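You operate a simulated robot arm through the tools that you are given. There is no shell and no other tool.

You are at the controls of a simulated robot arm. One attempt, no reset.

TASK
Shut the red valve, bleed the line through the nozzle, park the hose.
Fine: blue valve open to bleed till the gauge reads zero, then shut; coupler on the black peg.

It is judged by the outcome, as a careful person would: the job done as asked, and still so three seconds after it is handed in. It fails if anything else is knocked over, pushed out of place, dropped, spilled or broken.

THE ROBOT
A 7-joint arm with a three-finger gripper, fixed in place. Base frame: the origin is on the floor under the middle of its stand, x ahead of it, y to its left, z up; the work surface is at about z = 860. Lengths are in mm, angles in degrees, forces in N, time in s.
It reaches about 1342 mm from its shoulder. Its first joint turns from -166.0 to 166.0 degrees. Payload 2.69 kg.
The TCP is the grasp point between the finger pads, 30 mm short of the fingertips. In the tool frame z runs along the fingers and y along their closing line. The gripper opens to 128 mm; its body begins 117 mm behind the TCP.
Orientation is told as [roll, pitch, yaw] about the base's x, y, z axes, in that order, counted from this pose: with the fingers straight down and closing along the base's y, the tool's x points along the base's -x, its y along +y and its z along -z.

THE INTERFACE
- The arm moves only by the tool drive_tool. Its argument "deltas" is a list that holds one entry, the list of rows, each a list of 6 numbers: the shift along the base's x, y, z in mm, then the turn, a rotation vector about the base's x, y, z in degrees. In form: [[[dx, dy, dz, wx, wy, wz], ...]]. A call has 1 to 20 rows; each row is the pose to reach, as a shift and turn from the pose commanded when the call began. "grip" is the opening in per cent of the stroke, from 0 (shut) to 100 (fully open), set as the call begins (left out, the last holds). Rows are played at 5 a second. More than 50 mm and 8.6 degrees between two rows, or a gripper value outside its range, and nothing of the call is played. Where a pose cannot be reached the arm comes as near as it can. A force on the tool above 40 N (or 10 N above the force at the start of the call, whichever is more), or a blocked arm, ends the call early, and 0.2 s more pass. The fingers move at their own pace (about 127 mm/s each) and stop on an object; they squeeze with about 40 N. The grip force told is the motor's: it shows also when the fingers shut on nothing. Time passes only in rows, and 0.2 s behind the last, so rows that repeat a pose let the fingers close. It gives the time, the measured TCP pose, the force on the tool (base axes), the opening and the grip force at its end, in the units of the frame above (readings bear some noise), with the torque about the TCP (base axes, N m) and any sound that the robot's microphone picked up, and new pictures: "show" is both (left out), scene, wrist or none.
- Cameras (640 x 400 px; columns grow to the right, rows downward): "scene" is fixed at [220.8, -649.5, 1630.7]; the picture's right is [0.90, -0.45, 0.00], its down [-0.24, -0.49, -0.84] and it looks along [0.37, 0.75, -0.54] (base axes); focal length 325 px, centre (320, 200). "wrist" rides on the gripper at [58, 54, -131] in the tool frame; the picture's right is [-0.68, 0.74, 0.00], its down [-0.62, -0.57, -0.55] and it looks along [-0.40, -0.37, 0.84] (tool axes); focal length 234 px, centre (320, 200). There is no depth. A picture from a camera that has moved, and an enlarged one, comes with that camera's place and axes in the base frame and with its lens.
- lift_body(by): moves the trunk up (or, below 0, down) by that many mm; the arm rides with it, the base frame stays. It gives what a move gives, with no picture.
- inspect(camera, box): a new picture of the part [left, top, right, bottom] of that camera's present view, enlarged. The clock stands still meanwhile.
- hand_in(): hands the job in; it is judged then, once.

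Nothing tells you positions but the pictures and the camera data. Unless the task says otherwise, let go and move clear before handing in.

The tools are called after "Call:" by a JSON object that holds its "api" and its "payload". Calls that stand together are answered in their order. drive_tool: Moves the arm, as the interface text tells. Its arguments: {"type":"object","properties":{"deltas":{"type":"array","items":{"type":"array","items":{"type":"array","items":{"type":"number"}}}},"grip":{"type":"number"},"show":{"type":"string","enum":["both","scene","wrist","none"]}},"required":["deltas"]} The other tools are called the same way: lift_body (by) moves the trunk up or down; inspect (camera, box) takes an enlarged picture of a part of a camera's view; hand_in () hands the job in.

At the start:

```text
t: 0.0
position: [710.2, 293.6, 1349.5]
orientation: [0.0, 0.1, 0.1]
ft_force: [-0.5, -0.4, -0.1]
moment: [0.0, -0.02, 0.0]
finger_gap: 128.0
grip_force: 0.0
trunk travel left (down, up): [-175.0, 175.0]
```

scene: 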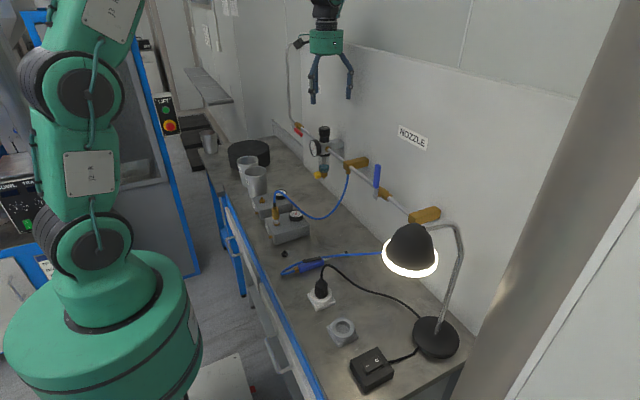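
wrist: 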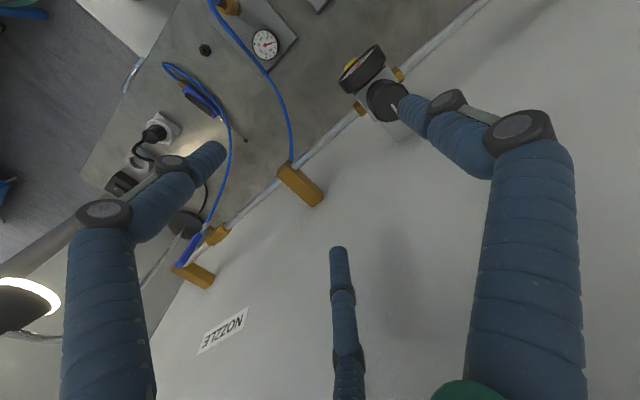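

I see a bench with a wall pipe, a regulator, what look like a blue valve handle and a red handle, a gauge, a blue hose and a lamp. I'll enlarge the pictures to work out which part is which before I move.

Call:
{"api": "inspect", "payload": {"camera": "scene", "box": [270, 20, 400, 200]}}

Call:
{"api": "inspect", "payload": {"camera": "scene", "box": [200, 130, 360, 280]}}

Call:
{"api": "inspect", "payload": {"camera": "scene", "box": [260, 230, 480, 400]}}

Call:
{"api": "inspect", "payload": {"camera": "scene", "box": [340, 110, 480, 230]}}

Call:
{"api": "inspect", "payload": {"camera": "wrist", "box": [80, 0, 340, 200]}}

Call:
{"api": "inspect", "payload": {"camera": "wrist", "box": [240, 20, 440, 220]}}

```text
2.22 times, centred on (335, 110) of scene
camera zoom: at [220.8, -649.5, 1630.7], right [0.9, -0.45, 0.0], down [-0.24, -0.49, -0.84], along [0.37, 0.75, -0.54], focal length 723 px, centre (287, 400)
```

zoom: 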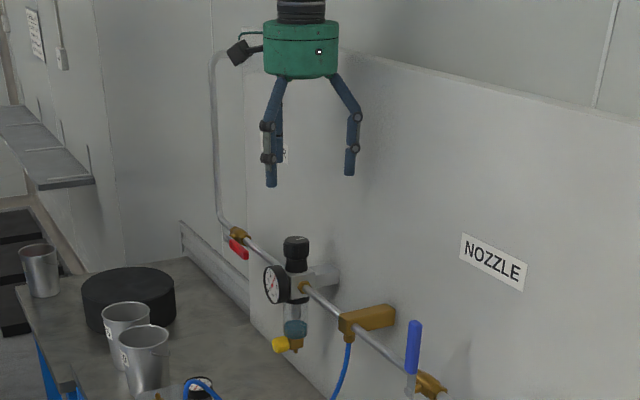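

```text
2.67 times, centred on (280, 205) of scene
camera zoom: at [220.8, -649.5, 1630.7], right [0.9, -0.45, 0.0], down [-0.24, -0.49, -0.84], along [0.37, 0.75, -0.54], focal length 867 px, centre (427, 187)
```

zoom: 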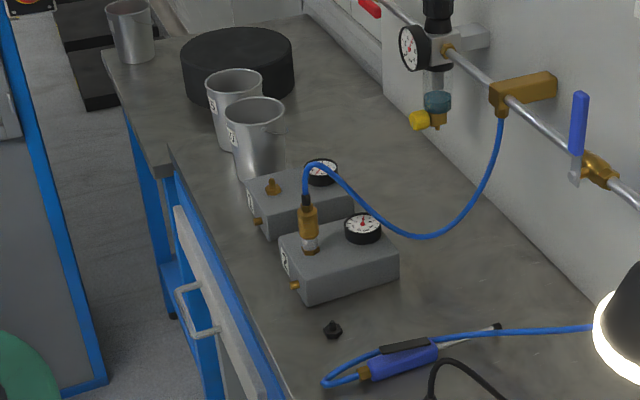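

```text
2.35 times, centred on (370, 315) of scene
camera zoom: at [220.8, -649.5, 1630.7], right [0.9, -0.45, 0.0], down [-0.24, -0.49, -0.84], along [0.37, 0.75, -0.54], focal length 765 px, centre (202, -71)
```

zoom: 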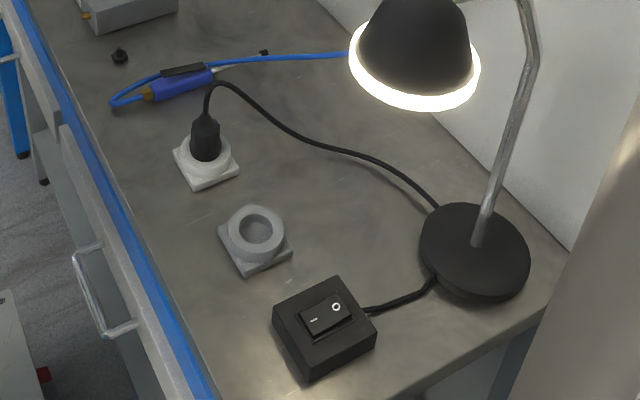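

```text
3.33 times, centred on (410, 170) of scene
camera zoom: at [220.8, -649.5, 1630.7], right [0.9, -0.45, 0.0], down [-0.24, -0.49, -0.84], along [0.37, 0.75, -0.54], focal length 1084 px, centre (20, 300)
```

zoom: 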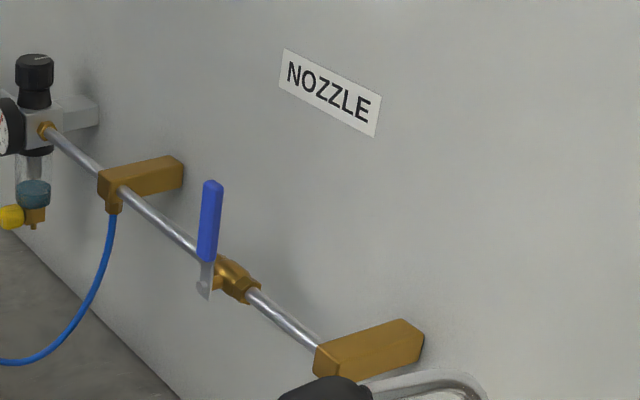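

```text
2.00 times, centred on (210, 100) of wrist
camera zoom: at [650.4, 347.6, 1479.7], right [0.68, 0.74, 0.0], down [0.62, -0.57, 0.55], along [0.4, -0.37, -0.84], focal length 468 px, centre (540, 400)
```

zoom: 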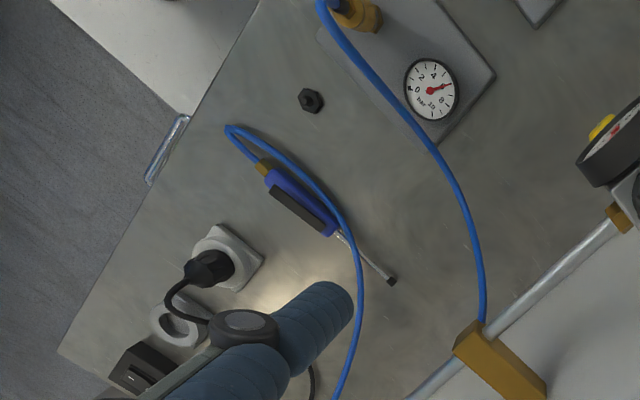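

```text
2.00 times, centred on (340, 120) of wrist
camera zoom: at [650.4, 347.6, 1479.7], right [0.68, 0.74, 0.0], down [0.62, -0.57, 0.55], along [0.4, -0.37, -0.84], focal length 468 px, centre (280, 360)
```

zoom: 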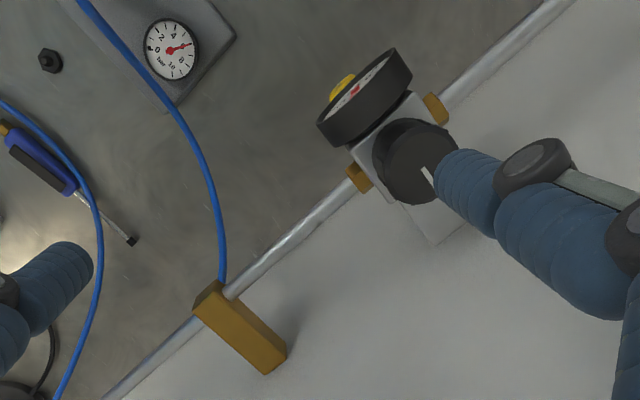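

The supply runs along the wall: red valve, then regulator and gauge, tee with hose and coupler, blue valve with its handle up, then the hose to a blow gun. I'll look closer at the red valve, the coupler, the peg and the blow gun.

Call:
{"api": "inspect", "payload": {"camera": "scene", "box": [285, 110, 345, 150]}}

Call:
{"api": "inspect", "payload": {"camera": "scene", "box": [255, 180, 325, 225]}}

Call:
{"api": "inspect", "payload": {"camera": "scene", "box": [260, 225, 350, 285]}}

Call:
{"api": "inspect", "payload": {"camera": "scene", "box": [340, 150, 460, 230]}}

Call:
{"api": "inspect", "payload": {"camera": "wrist", "box": [140, 160, 260, 320]}}

Call:
{"api": "inspect", "payload": {"camera": "scene", "box": [300, 120, 350, 160]}}

```text
10.00 times, centred on (315, 130) of scene
camera zoom: at [220.8, -649.5, 1630.7], right [0.9, -0.45, 0.0], down [-0.24, -0.49, -0.84], along [0.37, 0.75, -0.54], focal length 3253 px, centre (370, 900)
```

zoom: 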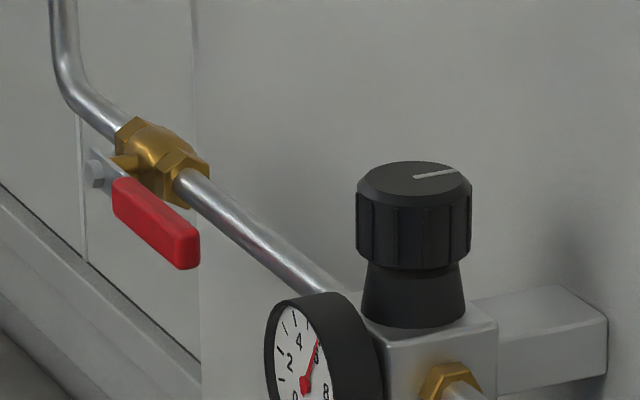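

```text
8.89 times, centred on (290, 202) of scene
camera zoom: at [220.8, -649.5, 1630.7], right [0.9, -0.45, 0.0], down [-0.24, -0.49, -0.84], along [0.37, 0.75, -0.54], focal length 2891 px, centre (587, 178)
```

zoom: 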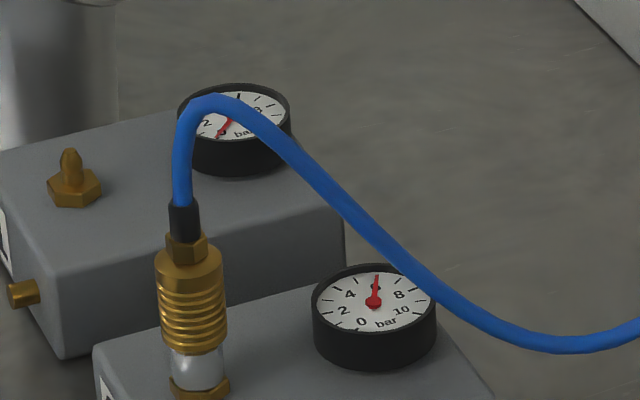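

```text
6.67 times, centred on (305, 255) of scene
camera zoom: at [220.8, -649.5, 1630.7], right [0.9, -0.45, 0.0], down [-0.24, -0.49, -0.84], along [0.37, 0.75, -0.54], focal length 2168 px, centre (420, -167)
```

zoom: 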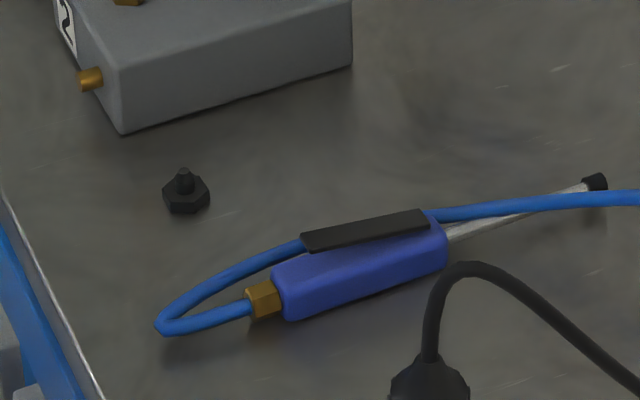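

```text
5.00 times, centred on (400, 190) of scene
camera zoom: at [220.8, -649.5, 1630.7], right [0.9, -0.45, 0.0], down [-0.24, -0.49, -0.84], along [0.37, 0.75, -0.54], focal length 1626 px, centre (-80, 250)
```

zoom: 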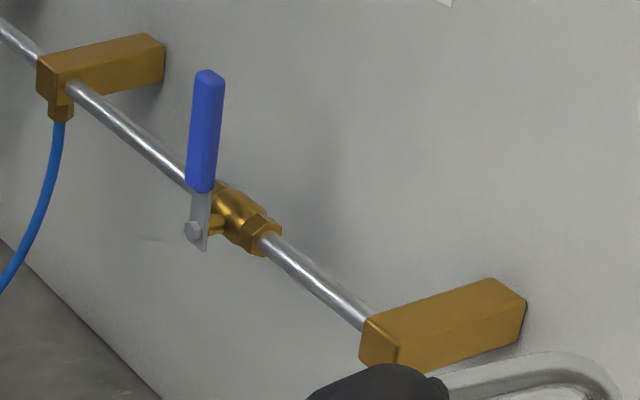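

```text
2.50 times, centred on (200, 240) of wrist
camera zoom: at [650.4, 347.6, 1479.7], right [0.68, 0.74, 0.0], down [0.62, -0.57, 0.55], along [0.4, -0.37, -0.84], focal length 585 px, centre (620, 100)
```

zoom: 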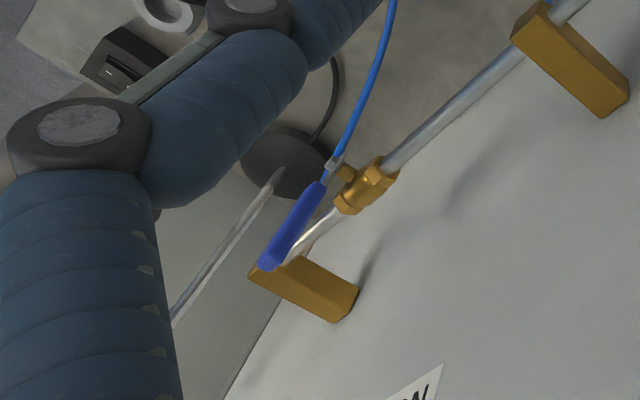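

```text
10.00 times, centred on (325, 140) of scene
camera zoom: at [220.8, -649.5, 1630.7], right [0.9, -0.45, 0.0], down [-0.24, -0.49, -0.84], along [0.37, 0.75, -0.54], focal length 3253 px, centre (270, 800)
```

zoom: 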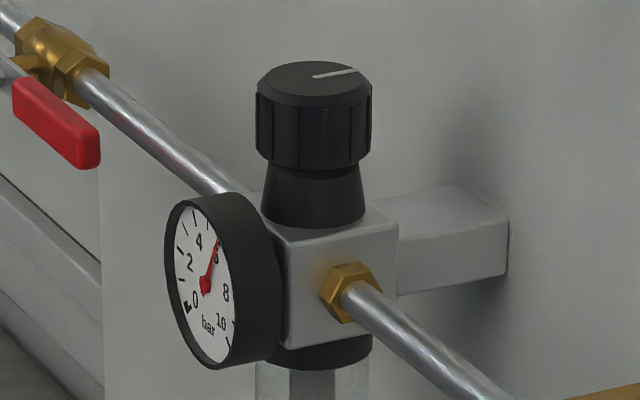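

The red handle runs along the pipe, so it's open; I place its pivot near (713, 622, 1131) and its tip near y=520. The blue handle points up, so it's shut, with its pivot near (713, -11, 1131). The black hex peg stands on the bench by block 2. I'll swing the tool to point forward, well clear of the wall.

Call:
{"api": "drive_tool", "payload": {"deltas": [[[-12, 13, -8, 0, -7.5, 0], [-25, 26, -16, 0, -15, 0], [-38, 39, -25, 0, -22.5, 0], [-50, 52, -33, 0, -30, 0], [-62, 65, -41, 0, -37.5, 0], [-75, 78, -50, 0, -45, 0], [-88, 91, -58, 0, -52.5, 0], [-100, 104, -66, 0, -60, 0], [-112, 117, -74, 0, -67.5, 0], [-125, 130, -82, 0, -75, 0], [-138, 143, -91, 0, -82.5, 0], [-150, 156, -99, 0, -90, 0]]], "grip": 100}}

```text
t: 2.6
position: [559.1, 448.5, 1249.5]
orientation: [152.0, -89.9, -152.1]
ft_force: [-1.4, -0.1, -0.7]
moment: [-0.02, 0.02, 0.03]
finger_gap: 128.3
grip_force: 0.1
trunk travel left (down, up): [-175.0, 175.0]
camera wrist: at [427.0, 502.5, 1191.2], right [0.0, 0.74, 0.68], down [-0.55, -0.57, 0.61], along [0.84, -0.37, 0.41], focal length 234 px, centre (320, 200)
```

scene: 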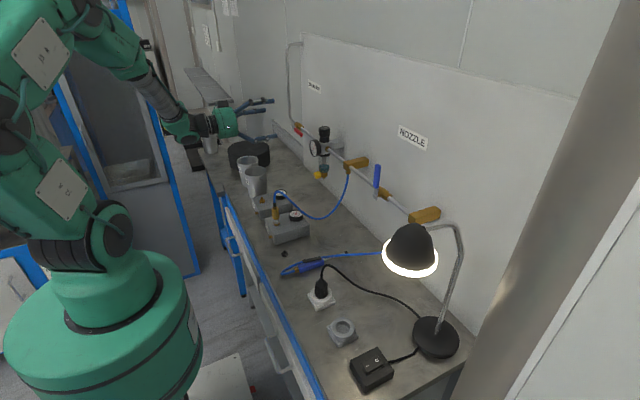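
wrist: 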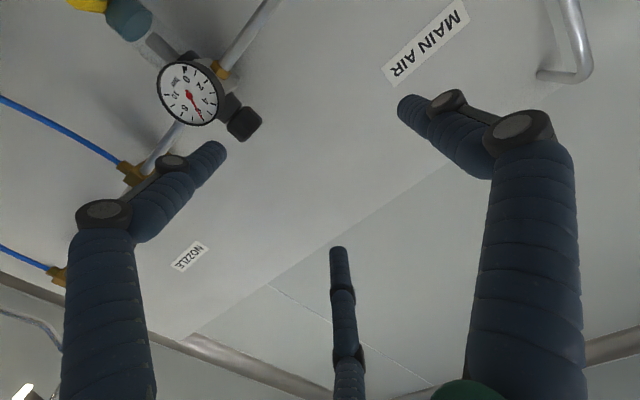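

The tool now points forward, and the label above the red valve reads "MAIN AIR". The fingers look like a three-jaw centric set, so next I'll roll 90° about x and move in front of the red handle, still short of it.

Call:
{"api": "drive_tool", "payload": {"deltas": [[[4, 10, -10, 7.5, 0, 0], [8, 18, -20, 15, 0, 0], [12, 27, -30, 22.5, 0, 0], [16, 36, -40, 30, 0, 0], [20, 45, -50, 37.5, 0, 0], [24, 54, -60, 45, 0, 0], [28, 63, -70, 52.5, 0, 0], [32, 72, -80, 60, 0, 0], [36, 81, -90, 67.5, 0, 0], [40, 90, -100, 75, 0, 0], [40, 96, -110, 82.5, 0, 0], [40, 100, -119, 90, 0, 0]]], "grip": 100}}

```text
t: 5.2
position: [705.2, 682.6, 1318.1]
orientation: [78.1, -12.3, -87.3]
ft_force: [0.4, 0.1, -2.6]
moment: [-0.03, -0.3, -0.04]
finger_gap: 127.9
grip_force: 0.0
out of reach, approached as far as the arm can: row 5, 6, 7, 8, 9, 10, 11, 12
trunk travel left (down, up): [-175.0, 175.0]
camera wrist: at [583.6, 749.8, 1382.6], right [0.18, -0.5, 0.85], down [-0.62, -0.72, -0.3], along [0.76, -0.47, -0.44], focal length 234 px, centre (320, 200)
```

scene: 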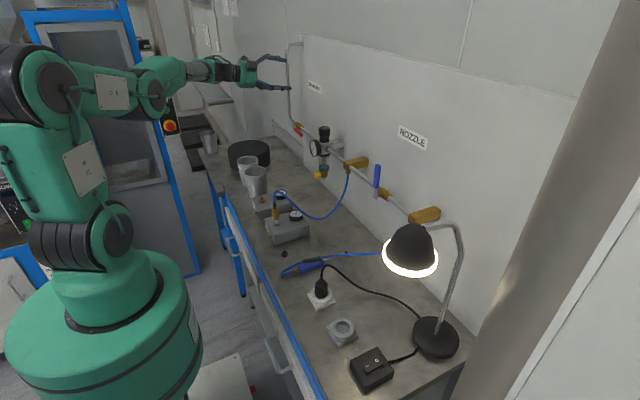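
wrist: 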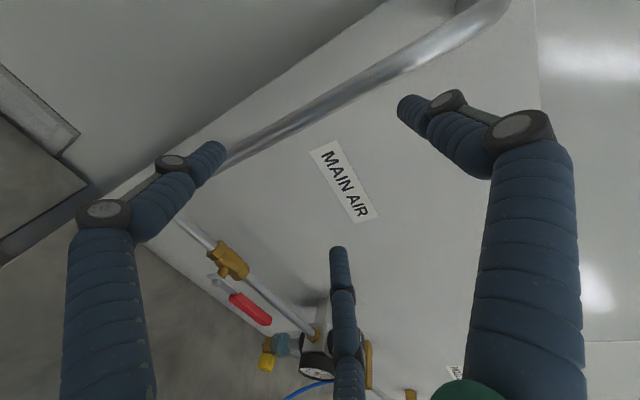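

The arm couldn't follow the roll beyond about +35°, which looks like a joint limit, and it ended somewhere else near (705, 683, 1318), clear of everything. The jaws repeat every 120°, so a roll between +30° and −60° will do. First I'll send a hold row to see which pose is now being commanded.

Call:
{"api": "drive_tool", "payload": {"deltas": [[[0, 0, 0, 0, 0, 0]]], "show": "none"}}

```text
t: 5.6
position: [701.8, 682.9, 1319.3]
orientation: [78.3, -12.1, -87.4]
ft_force: [-0.6, 0.4, 0.3]
moment: [0.01, -0.06, -0.03]
finger_gap: 127.9
grip_force: 0.2
trunk travel left (down, up): [-175.0, 175.0]
```

The hold row was accepted, so the commanded pose matches the actual one. Now I'll back away from the wall to about (560, 500, 1250) with the tool pointing straight ahead and a roll of +30°.

Call:
{"api": "drive_tool", "payload": {"deltas": [[[-25, -10, 0, -5.9, -1.35, 0.58], [-50, -30, 0, -11.9, -2.7, 1.16], [-70, -55, -10, -17.8, -4.05, 1.74], [-90, -80, -20, -23.8, -5.4, 2.3], [-105, -105, -30, -29.7, -6.75, 2.9], [-120, -130, -45, -35.6, -8.1, 3.5], [-132, -158, -58, -41.6, -9.45, 4.1], [-142, -183, -69, -47.5, -10.8, 4.65]]], "grip": 100}}

```text
t: 7.4
position: [560.6, 496.8, 1247.0]
orientation: [89.9, -60.2, -89.9]
ft_force: [-1.1, 0.2, -0.7]
moment: [0.03, 0.06, -0.01]
finger_gap: 127.7
grip_force: 0.0
trunk travel left (down, up): [-175.0, 175.0]
camera wrist: at [428.1, 571.7, 1223.6], right [0.0, 0.3, 0.95], down [-0.55, -0.8, 0.25], along [0.84, -0.52, 0.17], focal length 234 px, centre (320, 200)
```

scene: 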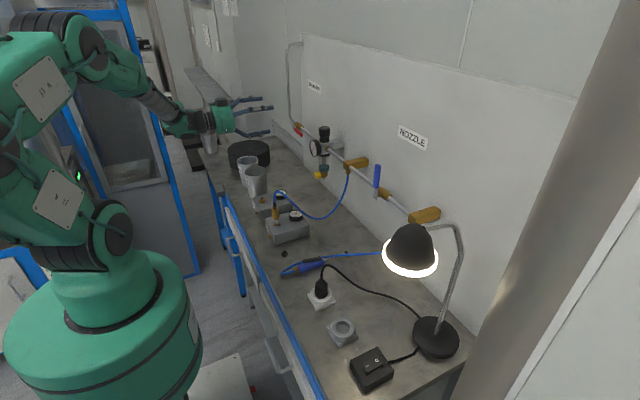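
wrist: 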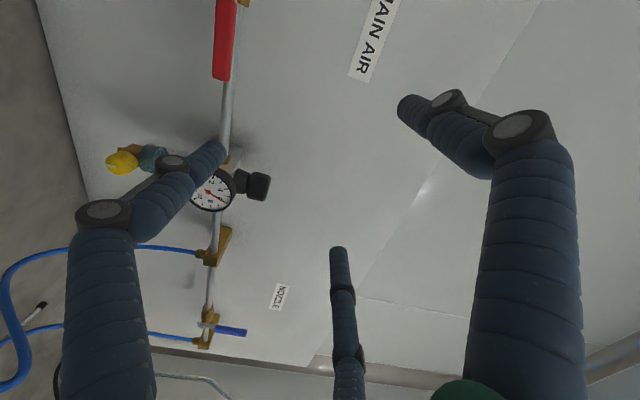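

The pose is good now: tool forward, roll +30°, and the red handle shows where I predicted. Next I'll descend to a stand-off in front of the red grip at about (630, 552, 1131) and check the alignment.

Call:
{"api": "drive_tool", "payload": {"deltas": [[[10, 9, -20, 0, 0, 0], [20, 18, -40, 0, 0, 0], [32, 27, -60, 0, 0, 0], [45, 36, -80, 0, 0, 0], [58, 45, -100, 0, 0, 0], [70, 52, -119, 0, 0, 0], [70, 52, -119, 0, 0, 0]]], "grip": 70}}

```text
t: 9.0
position: [632.3, 549.9, 1129.0]
orientation: [89.8, -60.1, -89.9]
ft_force: [-0.7, 0.3, 0.1]
moment: [-0.02, -0.05, -0.02]
finger_gap: 89.3
grip_force: 0.0
trunk travel left (down, up): [-175.0, 175.0]
camera wrist: at [499.3, 624.2, 1105.1], right [0.0, 0.3, 0.95], down [-0.55, -0.8, 0.25], along [0.84, -0.52, 0.16], focal length 234 px, centre (320, 200)
```

scene: 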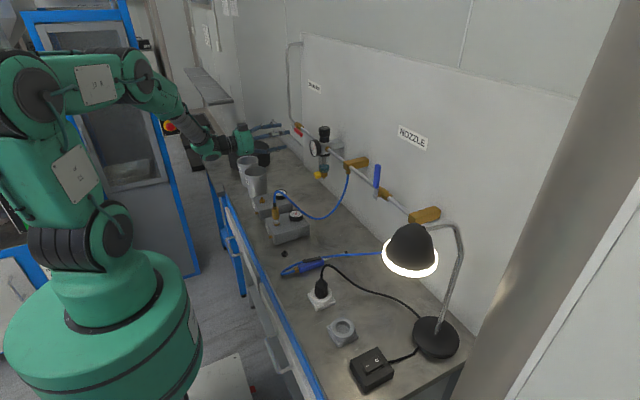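
wrist: 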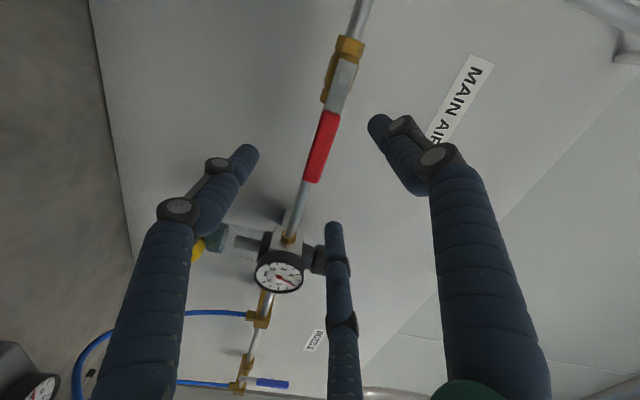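

The stand-off pose is reached with the red handle centred between the jaws. I'll zoom in to check the alignment before closing in.

Call:
{"api": "inspect", "payload": {"camera": "wrist", "box": [240, 20, 400, 220]}}

Call:
{"api": "inspect", "payload": {"camera": "scene", "box": [220, 105, 340, 180]}}

```text
2.00 times, centred on (320, 120) of wrist
camera zoom: at [499.3, 624.2, 1105.1], right [0.0, 0.3, 0.95], down [-0.55, -0.8, 0.25], along [0.84, -0.52, 0.16], focal length 468 px, centre (320, 360)
```

zoom: 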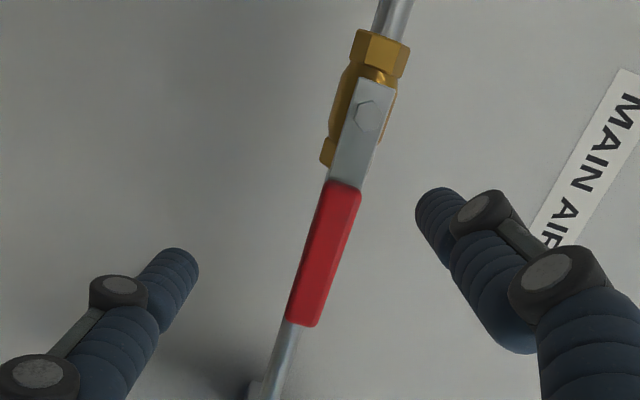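

```text
5.33 times, centred on (280, 142) of scene
camera zoom: at [220.8, -649.5, 1630.7], right [0.9, -0.45, 0.0], down [-0.24, -0.49, -0.84], along [0.37, 0.75, -0.54], focal length 1735 px, centre (533, 507)
```

zoom: 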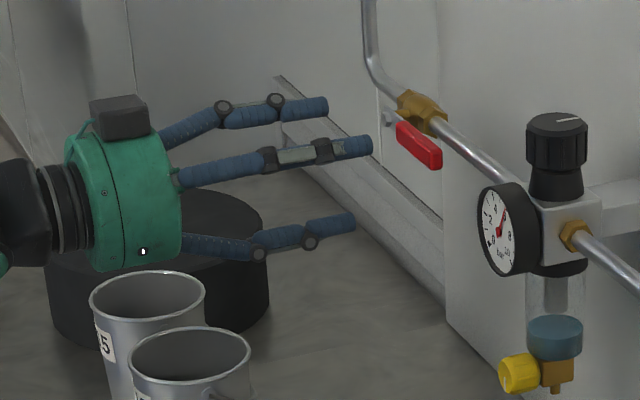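

Measured again, the red pivot is near (711, 611, 1130) and the grip runs from y≈510 to y≈583. I'll advance around the outer part of the grip to (692, 540, 1130) with the jaws partly open.

Call:
{"api": "drive_tool", "payload": {"deltas": [[[0, -12, -1, 0, 0, 0], [15, -12, -1, 0, 0, 0], [30, -12, -1, 0, 0, 0], [45, -12, -1, 0, 0, 0], [55, -12, -1, 0, 0, 0], [62, -12, -1, 0, 0, 0], [62, -12, -1, 0, 0, 0]]], "grip": 70}}

```text
t: 10.6
position: [693.6, 537.4, 1128.0]
orientation: [89.9, -60.1, -89.9]
ft_force: [0.6, -0.3, -0.1]
moment: [0.02, 0.02, -0.01]
finger_gap: 89.7
grip_force: 0.0
trunk travel left (down, up): [-175.0, 175.0]
camera wrist: at [560.7, 611.0, 1104.8], right [0.0, 0.3, 0.95], down [-0.55, -0.8, 0.25], along [0.84, -0.52, 0.16], focal length 234 px, centre (320, 200)
```

scene: 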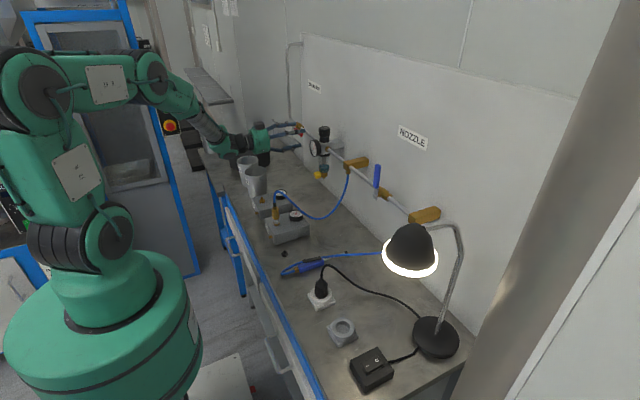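
wrist: 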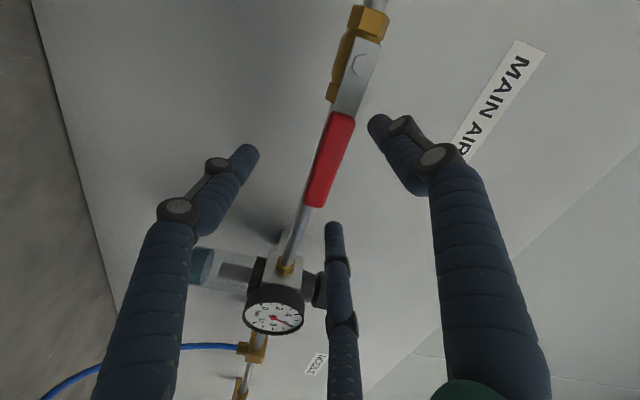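

The handle sits between the jaws with no contact force. Now I'll close on it.

Call:
{"api": "drive_tool", "payload": {"deltas": [[[0, 0, 0, 0, 0, 0], [0, 0, 0, 0, 0, 0], [0, 0, 0, 0, 0, 0], [0, 0, 0, 0, 0, 0]]], "grip": 0}}

```text
t: 11.7
position: [694.1, 535.4, 1135.5]
orientation: [90.8, -59.7, -90.7]
ft_force: [-11.4, -10.2, 7.8]
moment: [-0.36, -0.03, -0.23]
finger_gap: 28.2
grip_force: 44.8
trunk travel left (down, up): [-175.0, 175.0]
stopped in row 4: the force on the tool passed its limit at 41 N (the readings are from after the stop); the commanded pose is now the measured one
camera wrist: at [561.1, 611.6, 1110.9], right [-0.01, 0.3, 0.96], down [-0.55, -0.8, 0.24], along [0.83, -0.52, 0.17], focal length 234 px, centre (320, 200)
```

scene: 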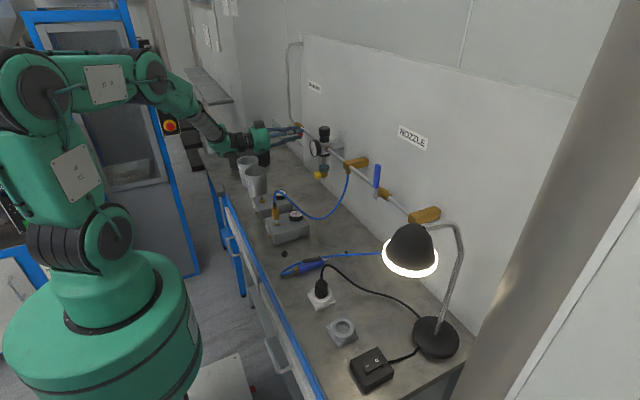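
wrist: 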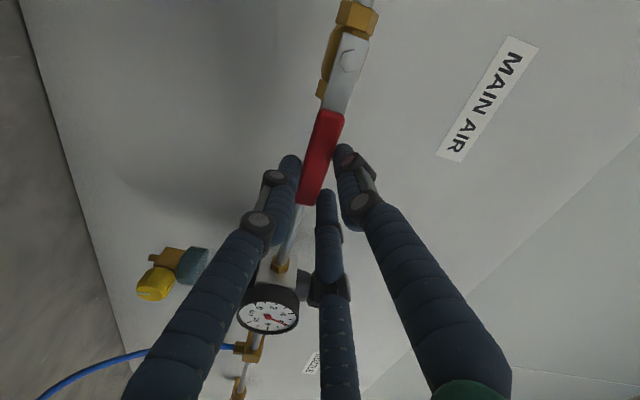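

The jaws closed on something 28 mm wide and the tool shifted about 7 mm up to centre. I'll check the grip before turning.

Call:
{"api": "inspect", "payload": {"camera": "wrist", "box": [240, 80, 400, 240]}}

Call:
{"api": "inspect", "payload": {"camera": "scene", "box": [260, 110, 340, 160]}}

```text
2.50 times, centred on (320, 160) of wrist
camera zoom: at [561.1, 611.6, 1110.9], right [-0.01, 0.3, 0.96], down [-0.55, -0.8, 0.24], along [0.83, -0.52, 0.17], focal length 585 px, centre (320, 300)
```

zoom: 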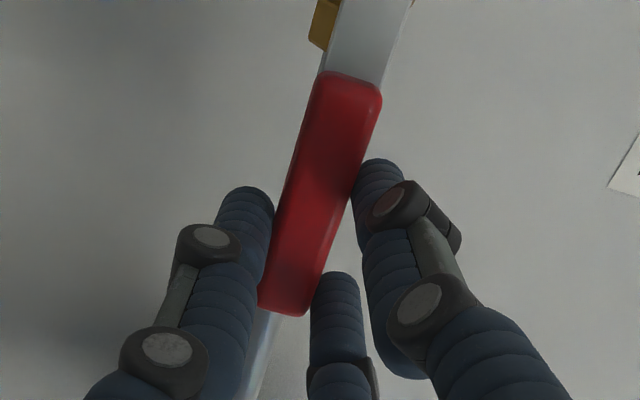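

```text
8.00 times, centred on (300, 135) of scene
camera zoom: at [220.8, -649.5, 1630.7], right [0.9, -0.45, 0.0], down [-0.24, -0.49, -0.84], along [0.37, 0.75, -0.54], focal length 2602 px, centre (480, 720)
```

zoom: 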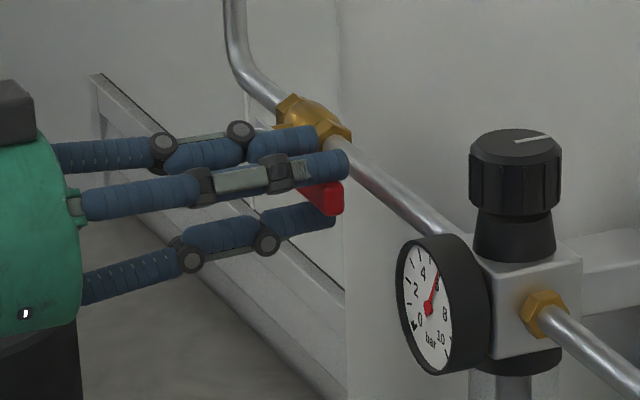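

The grip on the handle is good. Now I'll turn it upward along an arc around the pivot, by 40° first, and watch the force.

Call:
{"api": "drive_tool", "payload": {"deltas": [[[0, 1.5, 10.5, -8, 0, 0], [0, 4.5, 20.8, -16, 0, 0], [0, 8.8, 30.5, -24, 0, 0], [0, 14.5, 39.5, -32, 0, 0], [0, 21.4, 47.6, -40, 0, 0]]], "grip": 0}}

```text
t: 12.9
position: [693.1, 557.9, 1181.7]
orientation: [-91.0, -80.2, 91.1]
ft_force: [-9.6, -12.4, 1.0]
moment: [-0.46, -0.42, -1.12]
finger_gap: 28.2
grip_force: 45.4
trunk travel left (down, up): [-175.0, 175.0]
camera wrist: at [561.1, 599.1, 1114.4], right [0.0, 0.84, 0.54], down [-0.55, -0.45, 0.7], along [0.84, -0.29, 0.46], focal length 234 px, centre (320, 200)
```

scene: 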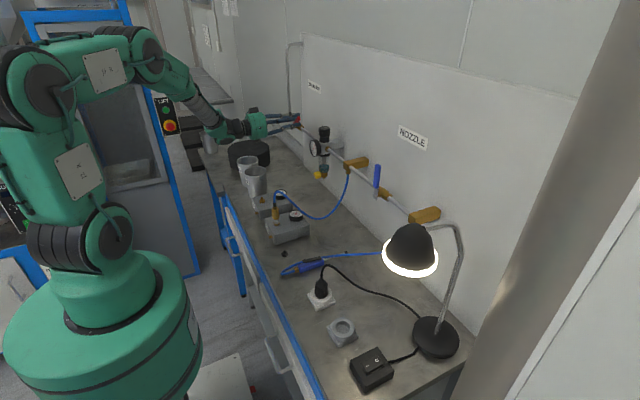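
wrist: 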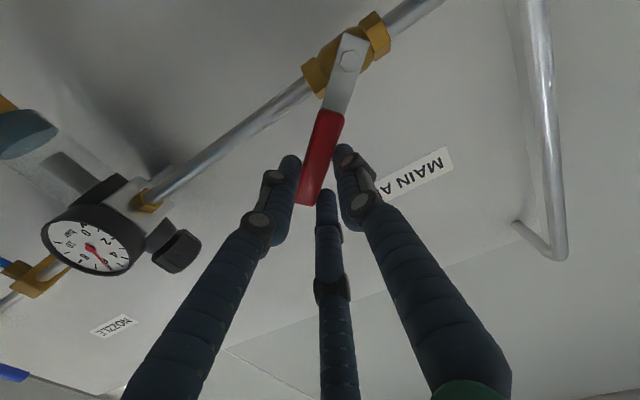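

The handle follows smoothly and the forces are low. I'll carry on to the full 90°.

Call:
{"api": "drive_tool", "payload": {"deltas": [[[0, 7.9, 7.1, -8, 0, 0], [0, 16.8, 13.0, -16, 0, 0], [0, 26.3, 17.7, -24, 0, 0], [0, 36.5, 21.0, -32, 0, 0], [0, 47.0, 22.8, -40, 0, 0], [0, 57.6, 23.1, -48, 0, 0], [0, 60.3, 23.0, -50, 0, 0], [0, 60.3, 23.0, -50, 0, 0]]], "grip": 0}}

```text
t: 14.7
position: [693.9, 617.0, 1203.8]
orientation: [-89.9, -30.1, 90.2]
ft_force: [-14.5, -27.2, -6.6]
moment: [-0.15, 0.29, -0.8]
finger_gap: 28.2
grip_force: 44.6
trunk travel left (down, up): [-175.0, 175.0]
camera wrist: at [561.0, 591.4, 1128.1], right [0.0, 0.95, -0.3], down [-0.55, 0.25, 0.8], along [0.84, 0.17, 0.52], focal length 234 px, centre (320, 200)
```

scene: 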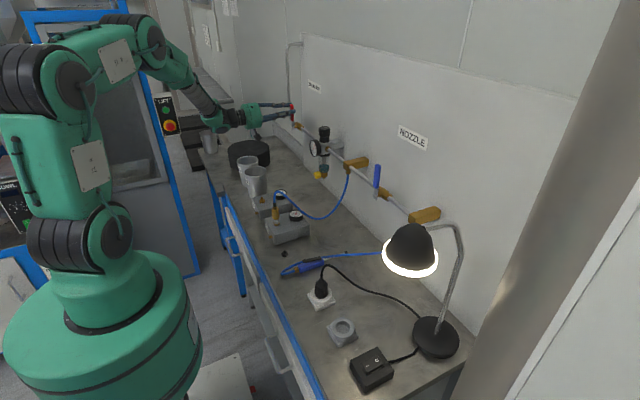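
wrist: 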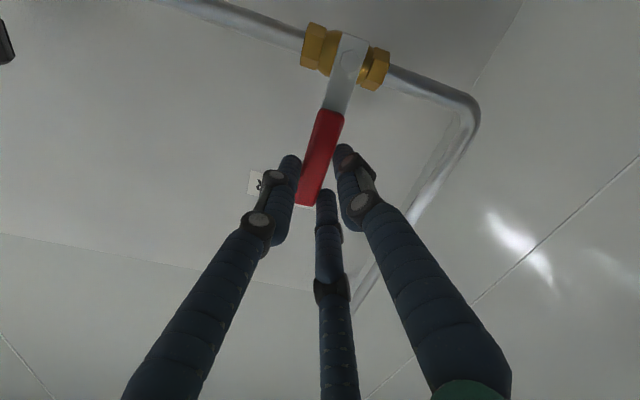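

The red handle is now upright, perpendicular to the pipe, and the reaction force suggests it's at its stop. I'll release and back straight out to check.

Call:
{"api": "drive_tool", "payload": {"deltas": [[[0, 0, 0, 0, 0, 0], [0, 0, 0, 0, 0, 0], [0, 0, 0, 0, 0, 0]]], "grip": 65, "show": "none"}}

Call:
{"api": "drive_tool", "payload": {"deltas": [[[-15, 0, 0, 0, 0, 0], [-35, 0, 0, 0, 0, 0], [-65, 0, 0, 0, 0, 0], [-95, 0, 0, 0, 0, 0]]], "grip": 65}}

Call:
{"api": "inspect", "payload": {"camera": "scene", "box": [260, 80, 350, 160]}}

Call:
{"api": "inspect", "payload": {"camera": "scene", "box": [255, 170, 325, 235]}}

```text
t: 15.5
position: [693.5, 617.5, 1204.4]
orientation: [-90.1, -30.2, 90.3]
ft_force: [-0.1, -0.3, 0.0]
moment: [0.01, -0.02, 0.04]
finger_gap: 83.4
grip_force: 0.0
trunk travel left (down, up): [-175.0, 175.0]
```

```text
t: 16.5
position: [598.1, 617.4, 1203.5]
orientation: [-89.9, -30.2, 90.2]
ft_force: [0.0, 0.0, 0.4]
moment: [0.0, -0.01, -0.03]
finger_gap: 83.2
grip_force: 0.1
trunk travel left (down, up): [-175.0, 175.0]
camera wrist: at [466.1, 592.6, 1127.8], right [0.0, 0.96, -0.3], down [-0.55, 0.25, 0.8], along [0.84, 0.17, 0.52], focal length 234 px, centre (320, 200)
```

scene: 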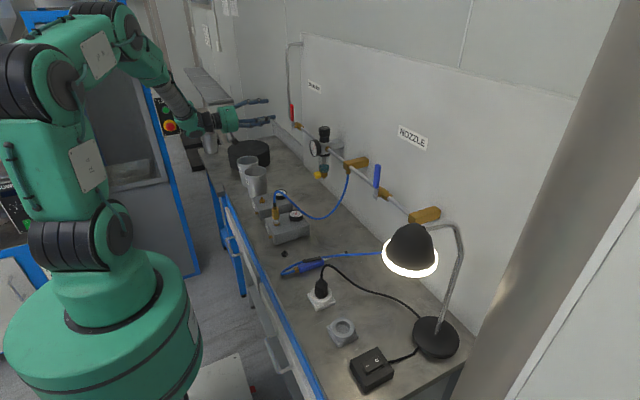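
wrist: 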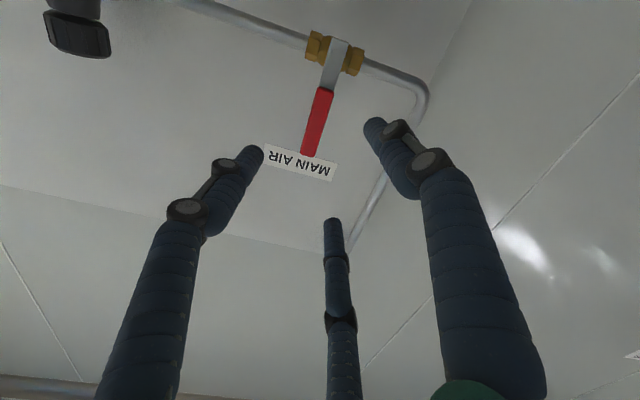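

```text
5.00 times, centred on (305, 120) of scene
camera zoom: at [220.8, -649.5, 1630.7], right [0.9, -0.45, 0.0], down [-0.24, -0.49, -0.84], along [0.37, 0.75, -0.54], focal length 1626 px, centre (395, 600)
```

zoom: 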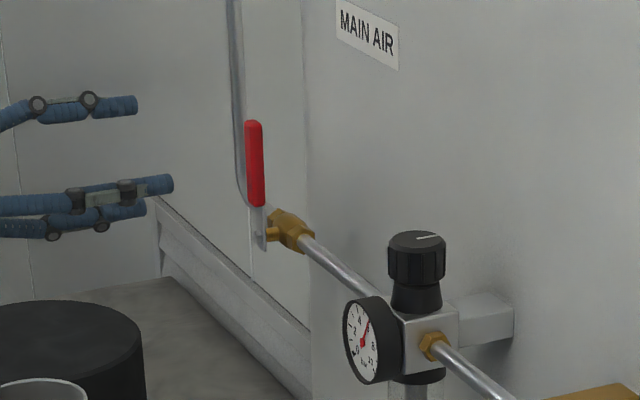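

```text
6.15 times, centred on (290, 202) of scene
camera zoom: at [220.8, -649.5, 1630.7], right [0.9, -0.45, 0.0], down [-0.24, -0.49, -0.84], along [0.37, 0.75, -0.54], focal length 2002 px, centre (505, 185)
```

zoom: 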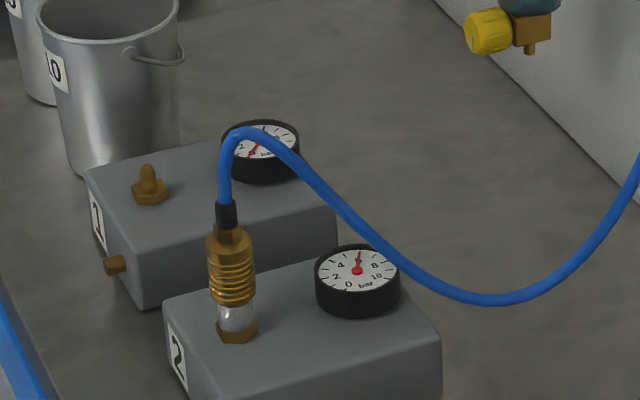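

The red valve is shut, with the handle vertical to within about a degree. Both gauges still read 6 bar, as expected. Next I'll carry the same tool orientation across to the blue handle in stages.

Call:
{"api": "drive_tool", "payload": {"deltas": [[[0, -40, 0, 0, 0, 0], [0, -80, 0, 0, 0, 0], [0, -120, 0, 0, 0, 0], [0, -160, 0, 0, 0, 0], [0, -200, 0, 0, 0, 0], [0, -240, 0, 0, 0, 0], [0, -280, 0, 0, 0, 0], [0, -320, 0, 0, 0, 0]]], "grip": 65}}

```text
t: 18.3
position: [601.2, 297.8, 1203.8]
orientation: [-89.9, -30.2, 90.2]
ft_force: [-0.2, -0.4, -0.2]
moment: [-0.01, 0.01, 0.0]
finger_gap: 83.0
grip_force: 0.1
trunk travel left (down, up): [-175.0, 175.0]
camera wrist: at [467.5, 273.0, 1128.2], right [0.0, 0.95, -0.3], down [-0.55, 0.25, 0.8], along [0.84, 0.17, 0.52], focal length 234 px, centre (320, 200)
```

scene: 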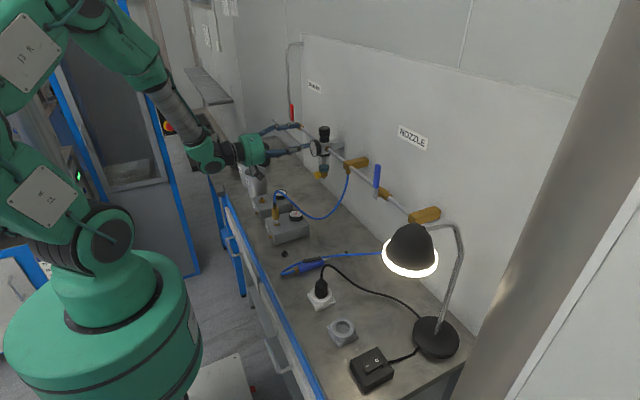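
wrist: 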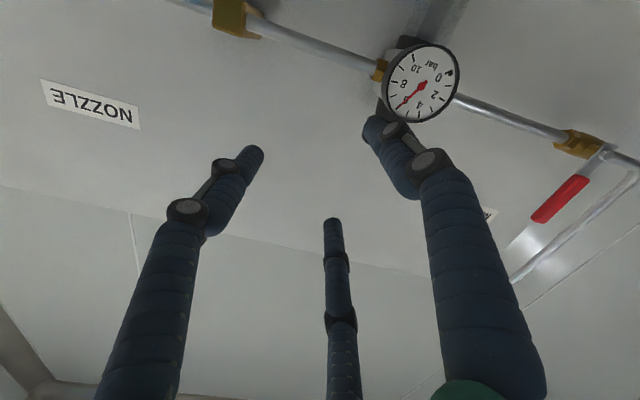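

The pose tracks well at y≈298. I'll continue toward the blue valve in another stage.

Call:
{"api": "drive_tool", "payload": {"deltas": [[[0, -30, 0, 0, 0, 0], [0, -60, 0, 0, 0, 0], [0, -90, 0, 0, 0, 0], [0, -120, 0, 0, 0, 0], [0, -150, 0, 0, 0, 0], [0, -180, 0, 0, 0, 0]]], "grip": 65}}

```text
t: 19.7
position: [597.9, 116.5, 1204.3]
orientation: [-89.9, -30.2, 90.3]
ft_force: [-0.1, 0.6, -0.1]
moment: [0.01, 0.01, -0.04]
finger_gap: 82.8
grip_force: 0.0
trunk travel left (down, up): [-175.0, 175.0]
camera wrist: at [464.7, 91.8, 1128.5], right [0.0, 0.95, -0.3], down [-0.55, 0.25, 0.8], along [0.84, 0.17, 0.52], focal length 234 px, centre (320, 200)
```

scene: 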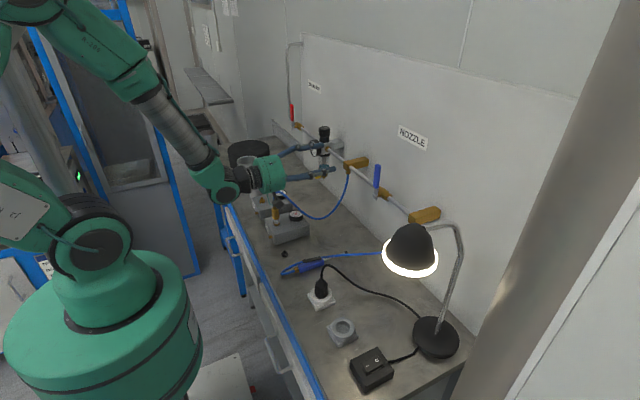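
wrist: 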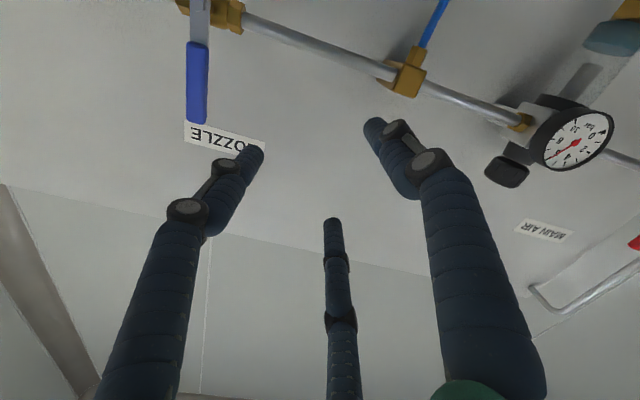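

The estimate of the blue handle matches the picture (tip near (711, -11, 1231)). I'll move on to a stand-off directly in front of it.

Call:
{"api": "drive_tool", "payload": {"deltas": [[[5, -25, 0, 0, 0, 0], [10, -50, 0, 0, 0, 0], [15, -75, 0, 0, 0, 0], [20, -100, 0, 0, 0, 0], [25, -120, 0, 0, 0, 0], [30, -128, 0, 0, 0, 0], [30, -128, 0, 0, 0, 0]]], "grip": 65}}

Call:
{"api": "inspect", "payload": {"camera": "wrist", "box": [240, 20, 400, 220]}}

```text
t: 21.3
position: [619.2, 42.4, 1215.8]
orientation: [-89.4, -30.1, 87.5]
ft_force: [0.1, 0.7, 1.3]
moment: [-0.02, -0.01, 0.02]
finger_gap: 83.0
grip_force: 0.0
out of reach, approached as far as the arm can: row 3, 4, 5, 6, 7
trunk travel left (down, up): [-175.0, 175.0]
camera wrist: at [485.6, 23.5, 1141.1], right [0.03, 0.95, -0.3], down [-0.53, 0.27, 0.8], along [0.85, 0.13, 0.52], focal length 234 px, centre (320, 200)
```

scene: 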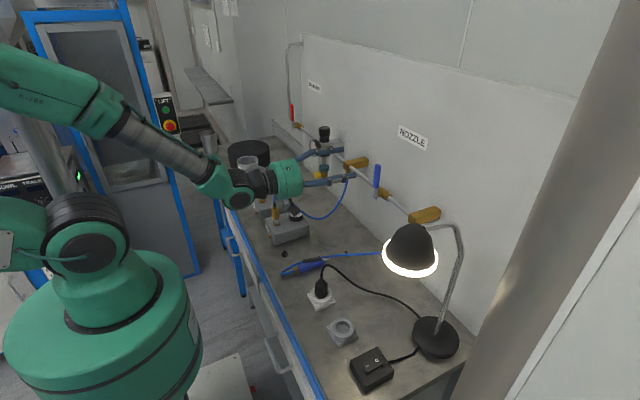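
wrist: 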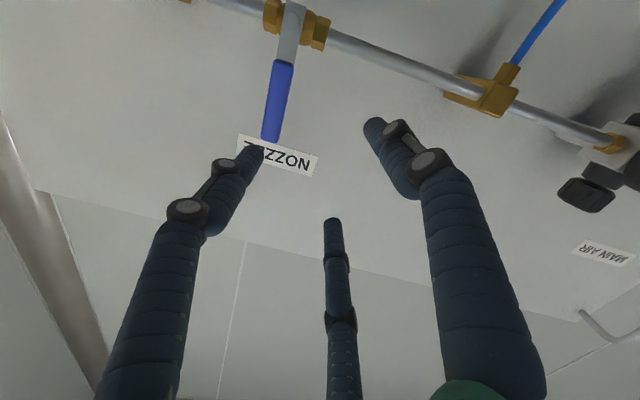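

```text
2.00 times, centred on (320, 120) of wrist
camera zoom: at [485.6, 23.5, 1141.1], right [0.03, 0.95, -0.3], down [-0.53, 0.27, 0.8], along [0.85, 0.13, 0.52], focal length 468 px, centre (320, 360)
```

zoom: 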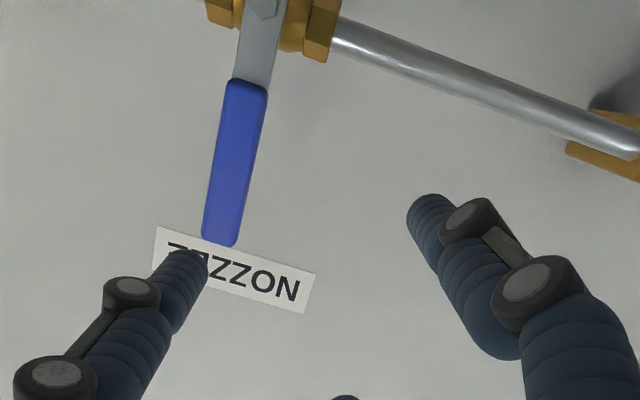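

The arm hit a reach limit at y≈42 because it's folded too tightly at this x. At larger x the wrist is less folded, so I'll move forward to x≈668, still short of the handle, straighten the yaw, and then go sideways.

Call:
{"api": "drive_tool", "payload": {"deltas": [[[12, 0, 0, 0, 0, 0], [24, 0, -3, 0, 0, 0.6], [36, 0, -7, 0, 0, 1.2], [46, 0, -11, 0, 0, 2.0], [49, 0, -14, 0, 0, 2.6]]], "grip": 65}}

```text
t: 22.5
position: [658.9, 78.3, 1210.7]
orientation: [-89.6, -30.2, 90.1]
ft_force: [-0.3, 0.4, 0.2]
moment: [0.01, -0.05, -0.05]
finger_gap: 83.3
grip_force: 0.1
out of reach, approached as far as the arm can: row 1, 2, 3, 4, 5
trunk travel left (down, up): [-175.0, 175.0]
camera wrist: at [526.1, 54.8, 1136.1], right [-0.01, 0.95, -0.3], down [-0.54, 0.24, 0.8], along [0.84, 0.17, 0.52], focal length 234 px, centre (320, 200)
```

scene: 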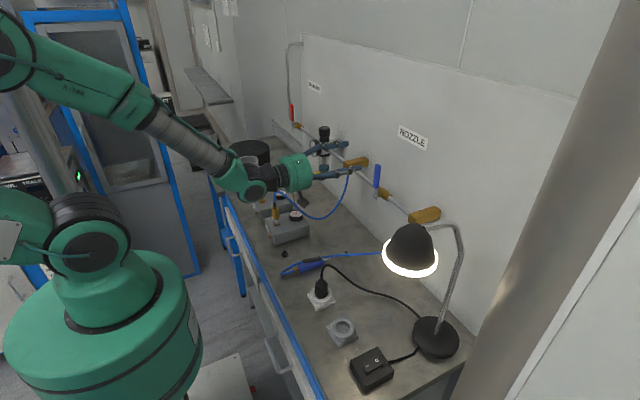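
wrist: 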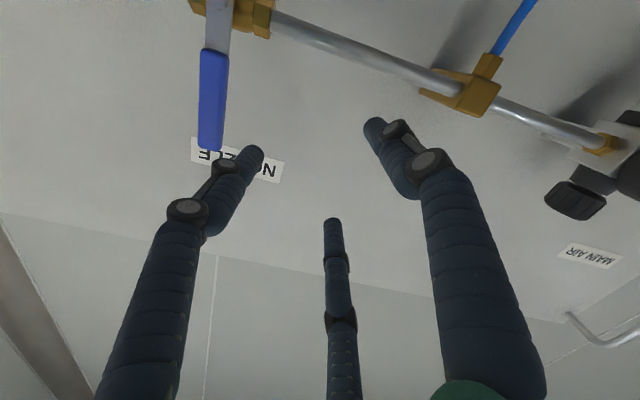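

The lateral limit depends on the tool's yaw and roll, so it's a wrist joint limit and not a matter of distance. The jaws repeat every 60° for a straight bar, so I'll try a roll of 0° here and see whether that frees the sideways motion.

Call:
{"api": "drive_tool", "payload": {"deltas": [[[0, 0, 0, 7.5, 0, 0], [0, 0, 0, 15, 0, 0], [0, 0, 0, 22.5, 0, 0], [0, 0, 0, 30, 0, 0], [0, 0, 0, 37.5, 0, 0], [0, 0, 0, 45, 0, 0], [0, 0, 0, 52.5, 0, 0], [0, 0, 0, 60, 0, 0]]], "grip": 65}}

```text
t: 24.3
position: [655.1, 89.5, 1214.4]
orientation: [173.3, -87.6, -172.4]
ft_force: [0.4, 0.2, -0.1]
moment: [-0.03, -0.03, -0.01]
finger_gap: 83.2
grip_force: 0.1
out of reach, approached as far as the arm can: row 1, 2, 3, 4, 5, 6, 7, 8
trunk travel left (down, up): [-175.0, 175.0]
camera wrist: at [525.2, 141.5, 1150.6], right [-0.04, 0.73, 0.68], down [-0.56, -0.58, 0.59], along [0.82, -0.36, 0.44], focal length 234 px, centre (320, 200)
```

scene: 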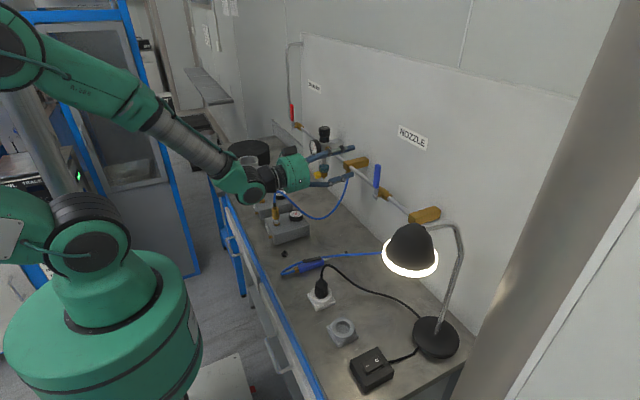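
wrist: 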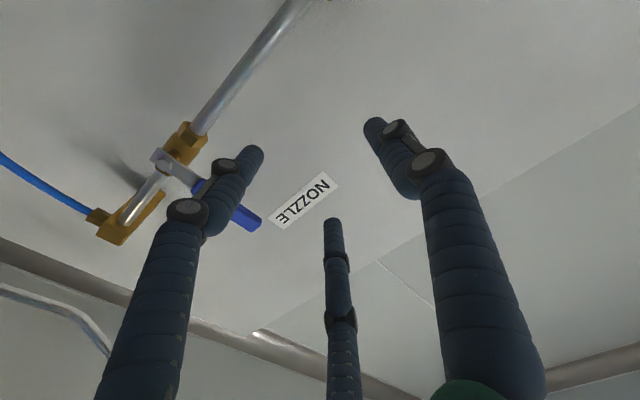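

The tool still rolls freely here, so the limit is most likely the base joint: straight ahead is a dead zone for this arm posture. If I yaw the tool about 45° to the right, the wrist stays well to the left, so I'll back off and take that orientation.

Call:
{"api": "drive_tool", "payload": {"deltas": [[[-10, 5, 3, -5.65, 2.53, -4.27], [-20, 10, 6, -11.3, 5.06, -8.54], [-30, 15, 10, -16.95, 7.59, -12.81], [-40, 20, 14, -22.6, 10.12, -17.08], [-48, 25, 16, -28.25, 12.65, -21.35], [-55, 30, 16, -33.9, 15.18, -25.62], [-55, 34, 16, -39.55, 17.71, -29.89], [-55, 38, 16, -45.2, 20.24, -34.16], [-55, 40, 16, -50.85, 22.77, -38.43], [-55, 40, 16, -56.5, 25.3, -42.7]]], "grip": 50}}

```text
t: 26.5
position: [602.3, 129.2, 1231.5]
orientation: [-89.5, -29.9, 45.0]
ft_force: [-0.2, -0.3, 0.0]
moment: [-0.02, 0.02, 0.02]
finger_gap: 63.7
grip_force: 0.2
trunk travel left (down, up): [-175.0, 175.0]
camera wrist: at [489.7, 204.7, 1156.4], right [0.67, 0.68, -0.3], down [-0.21, 0.56, 0.8], along [0.71, -0.47, 0.52], focal length 234 px, centre (320, 200)
```

scene: 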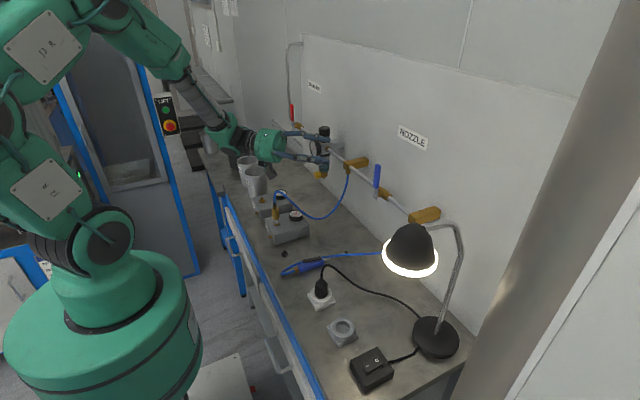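
wrist: 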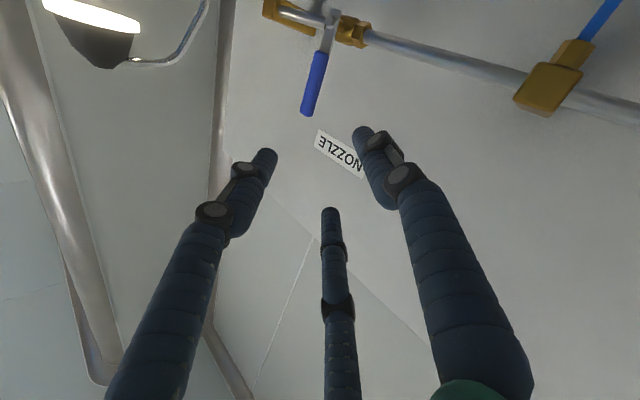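

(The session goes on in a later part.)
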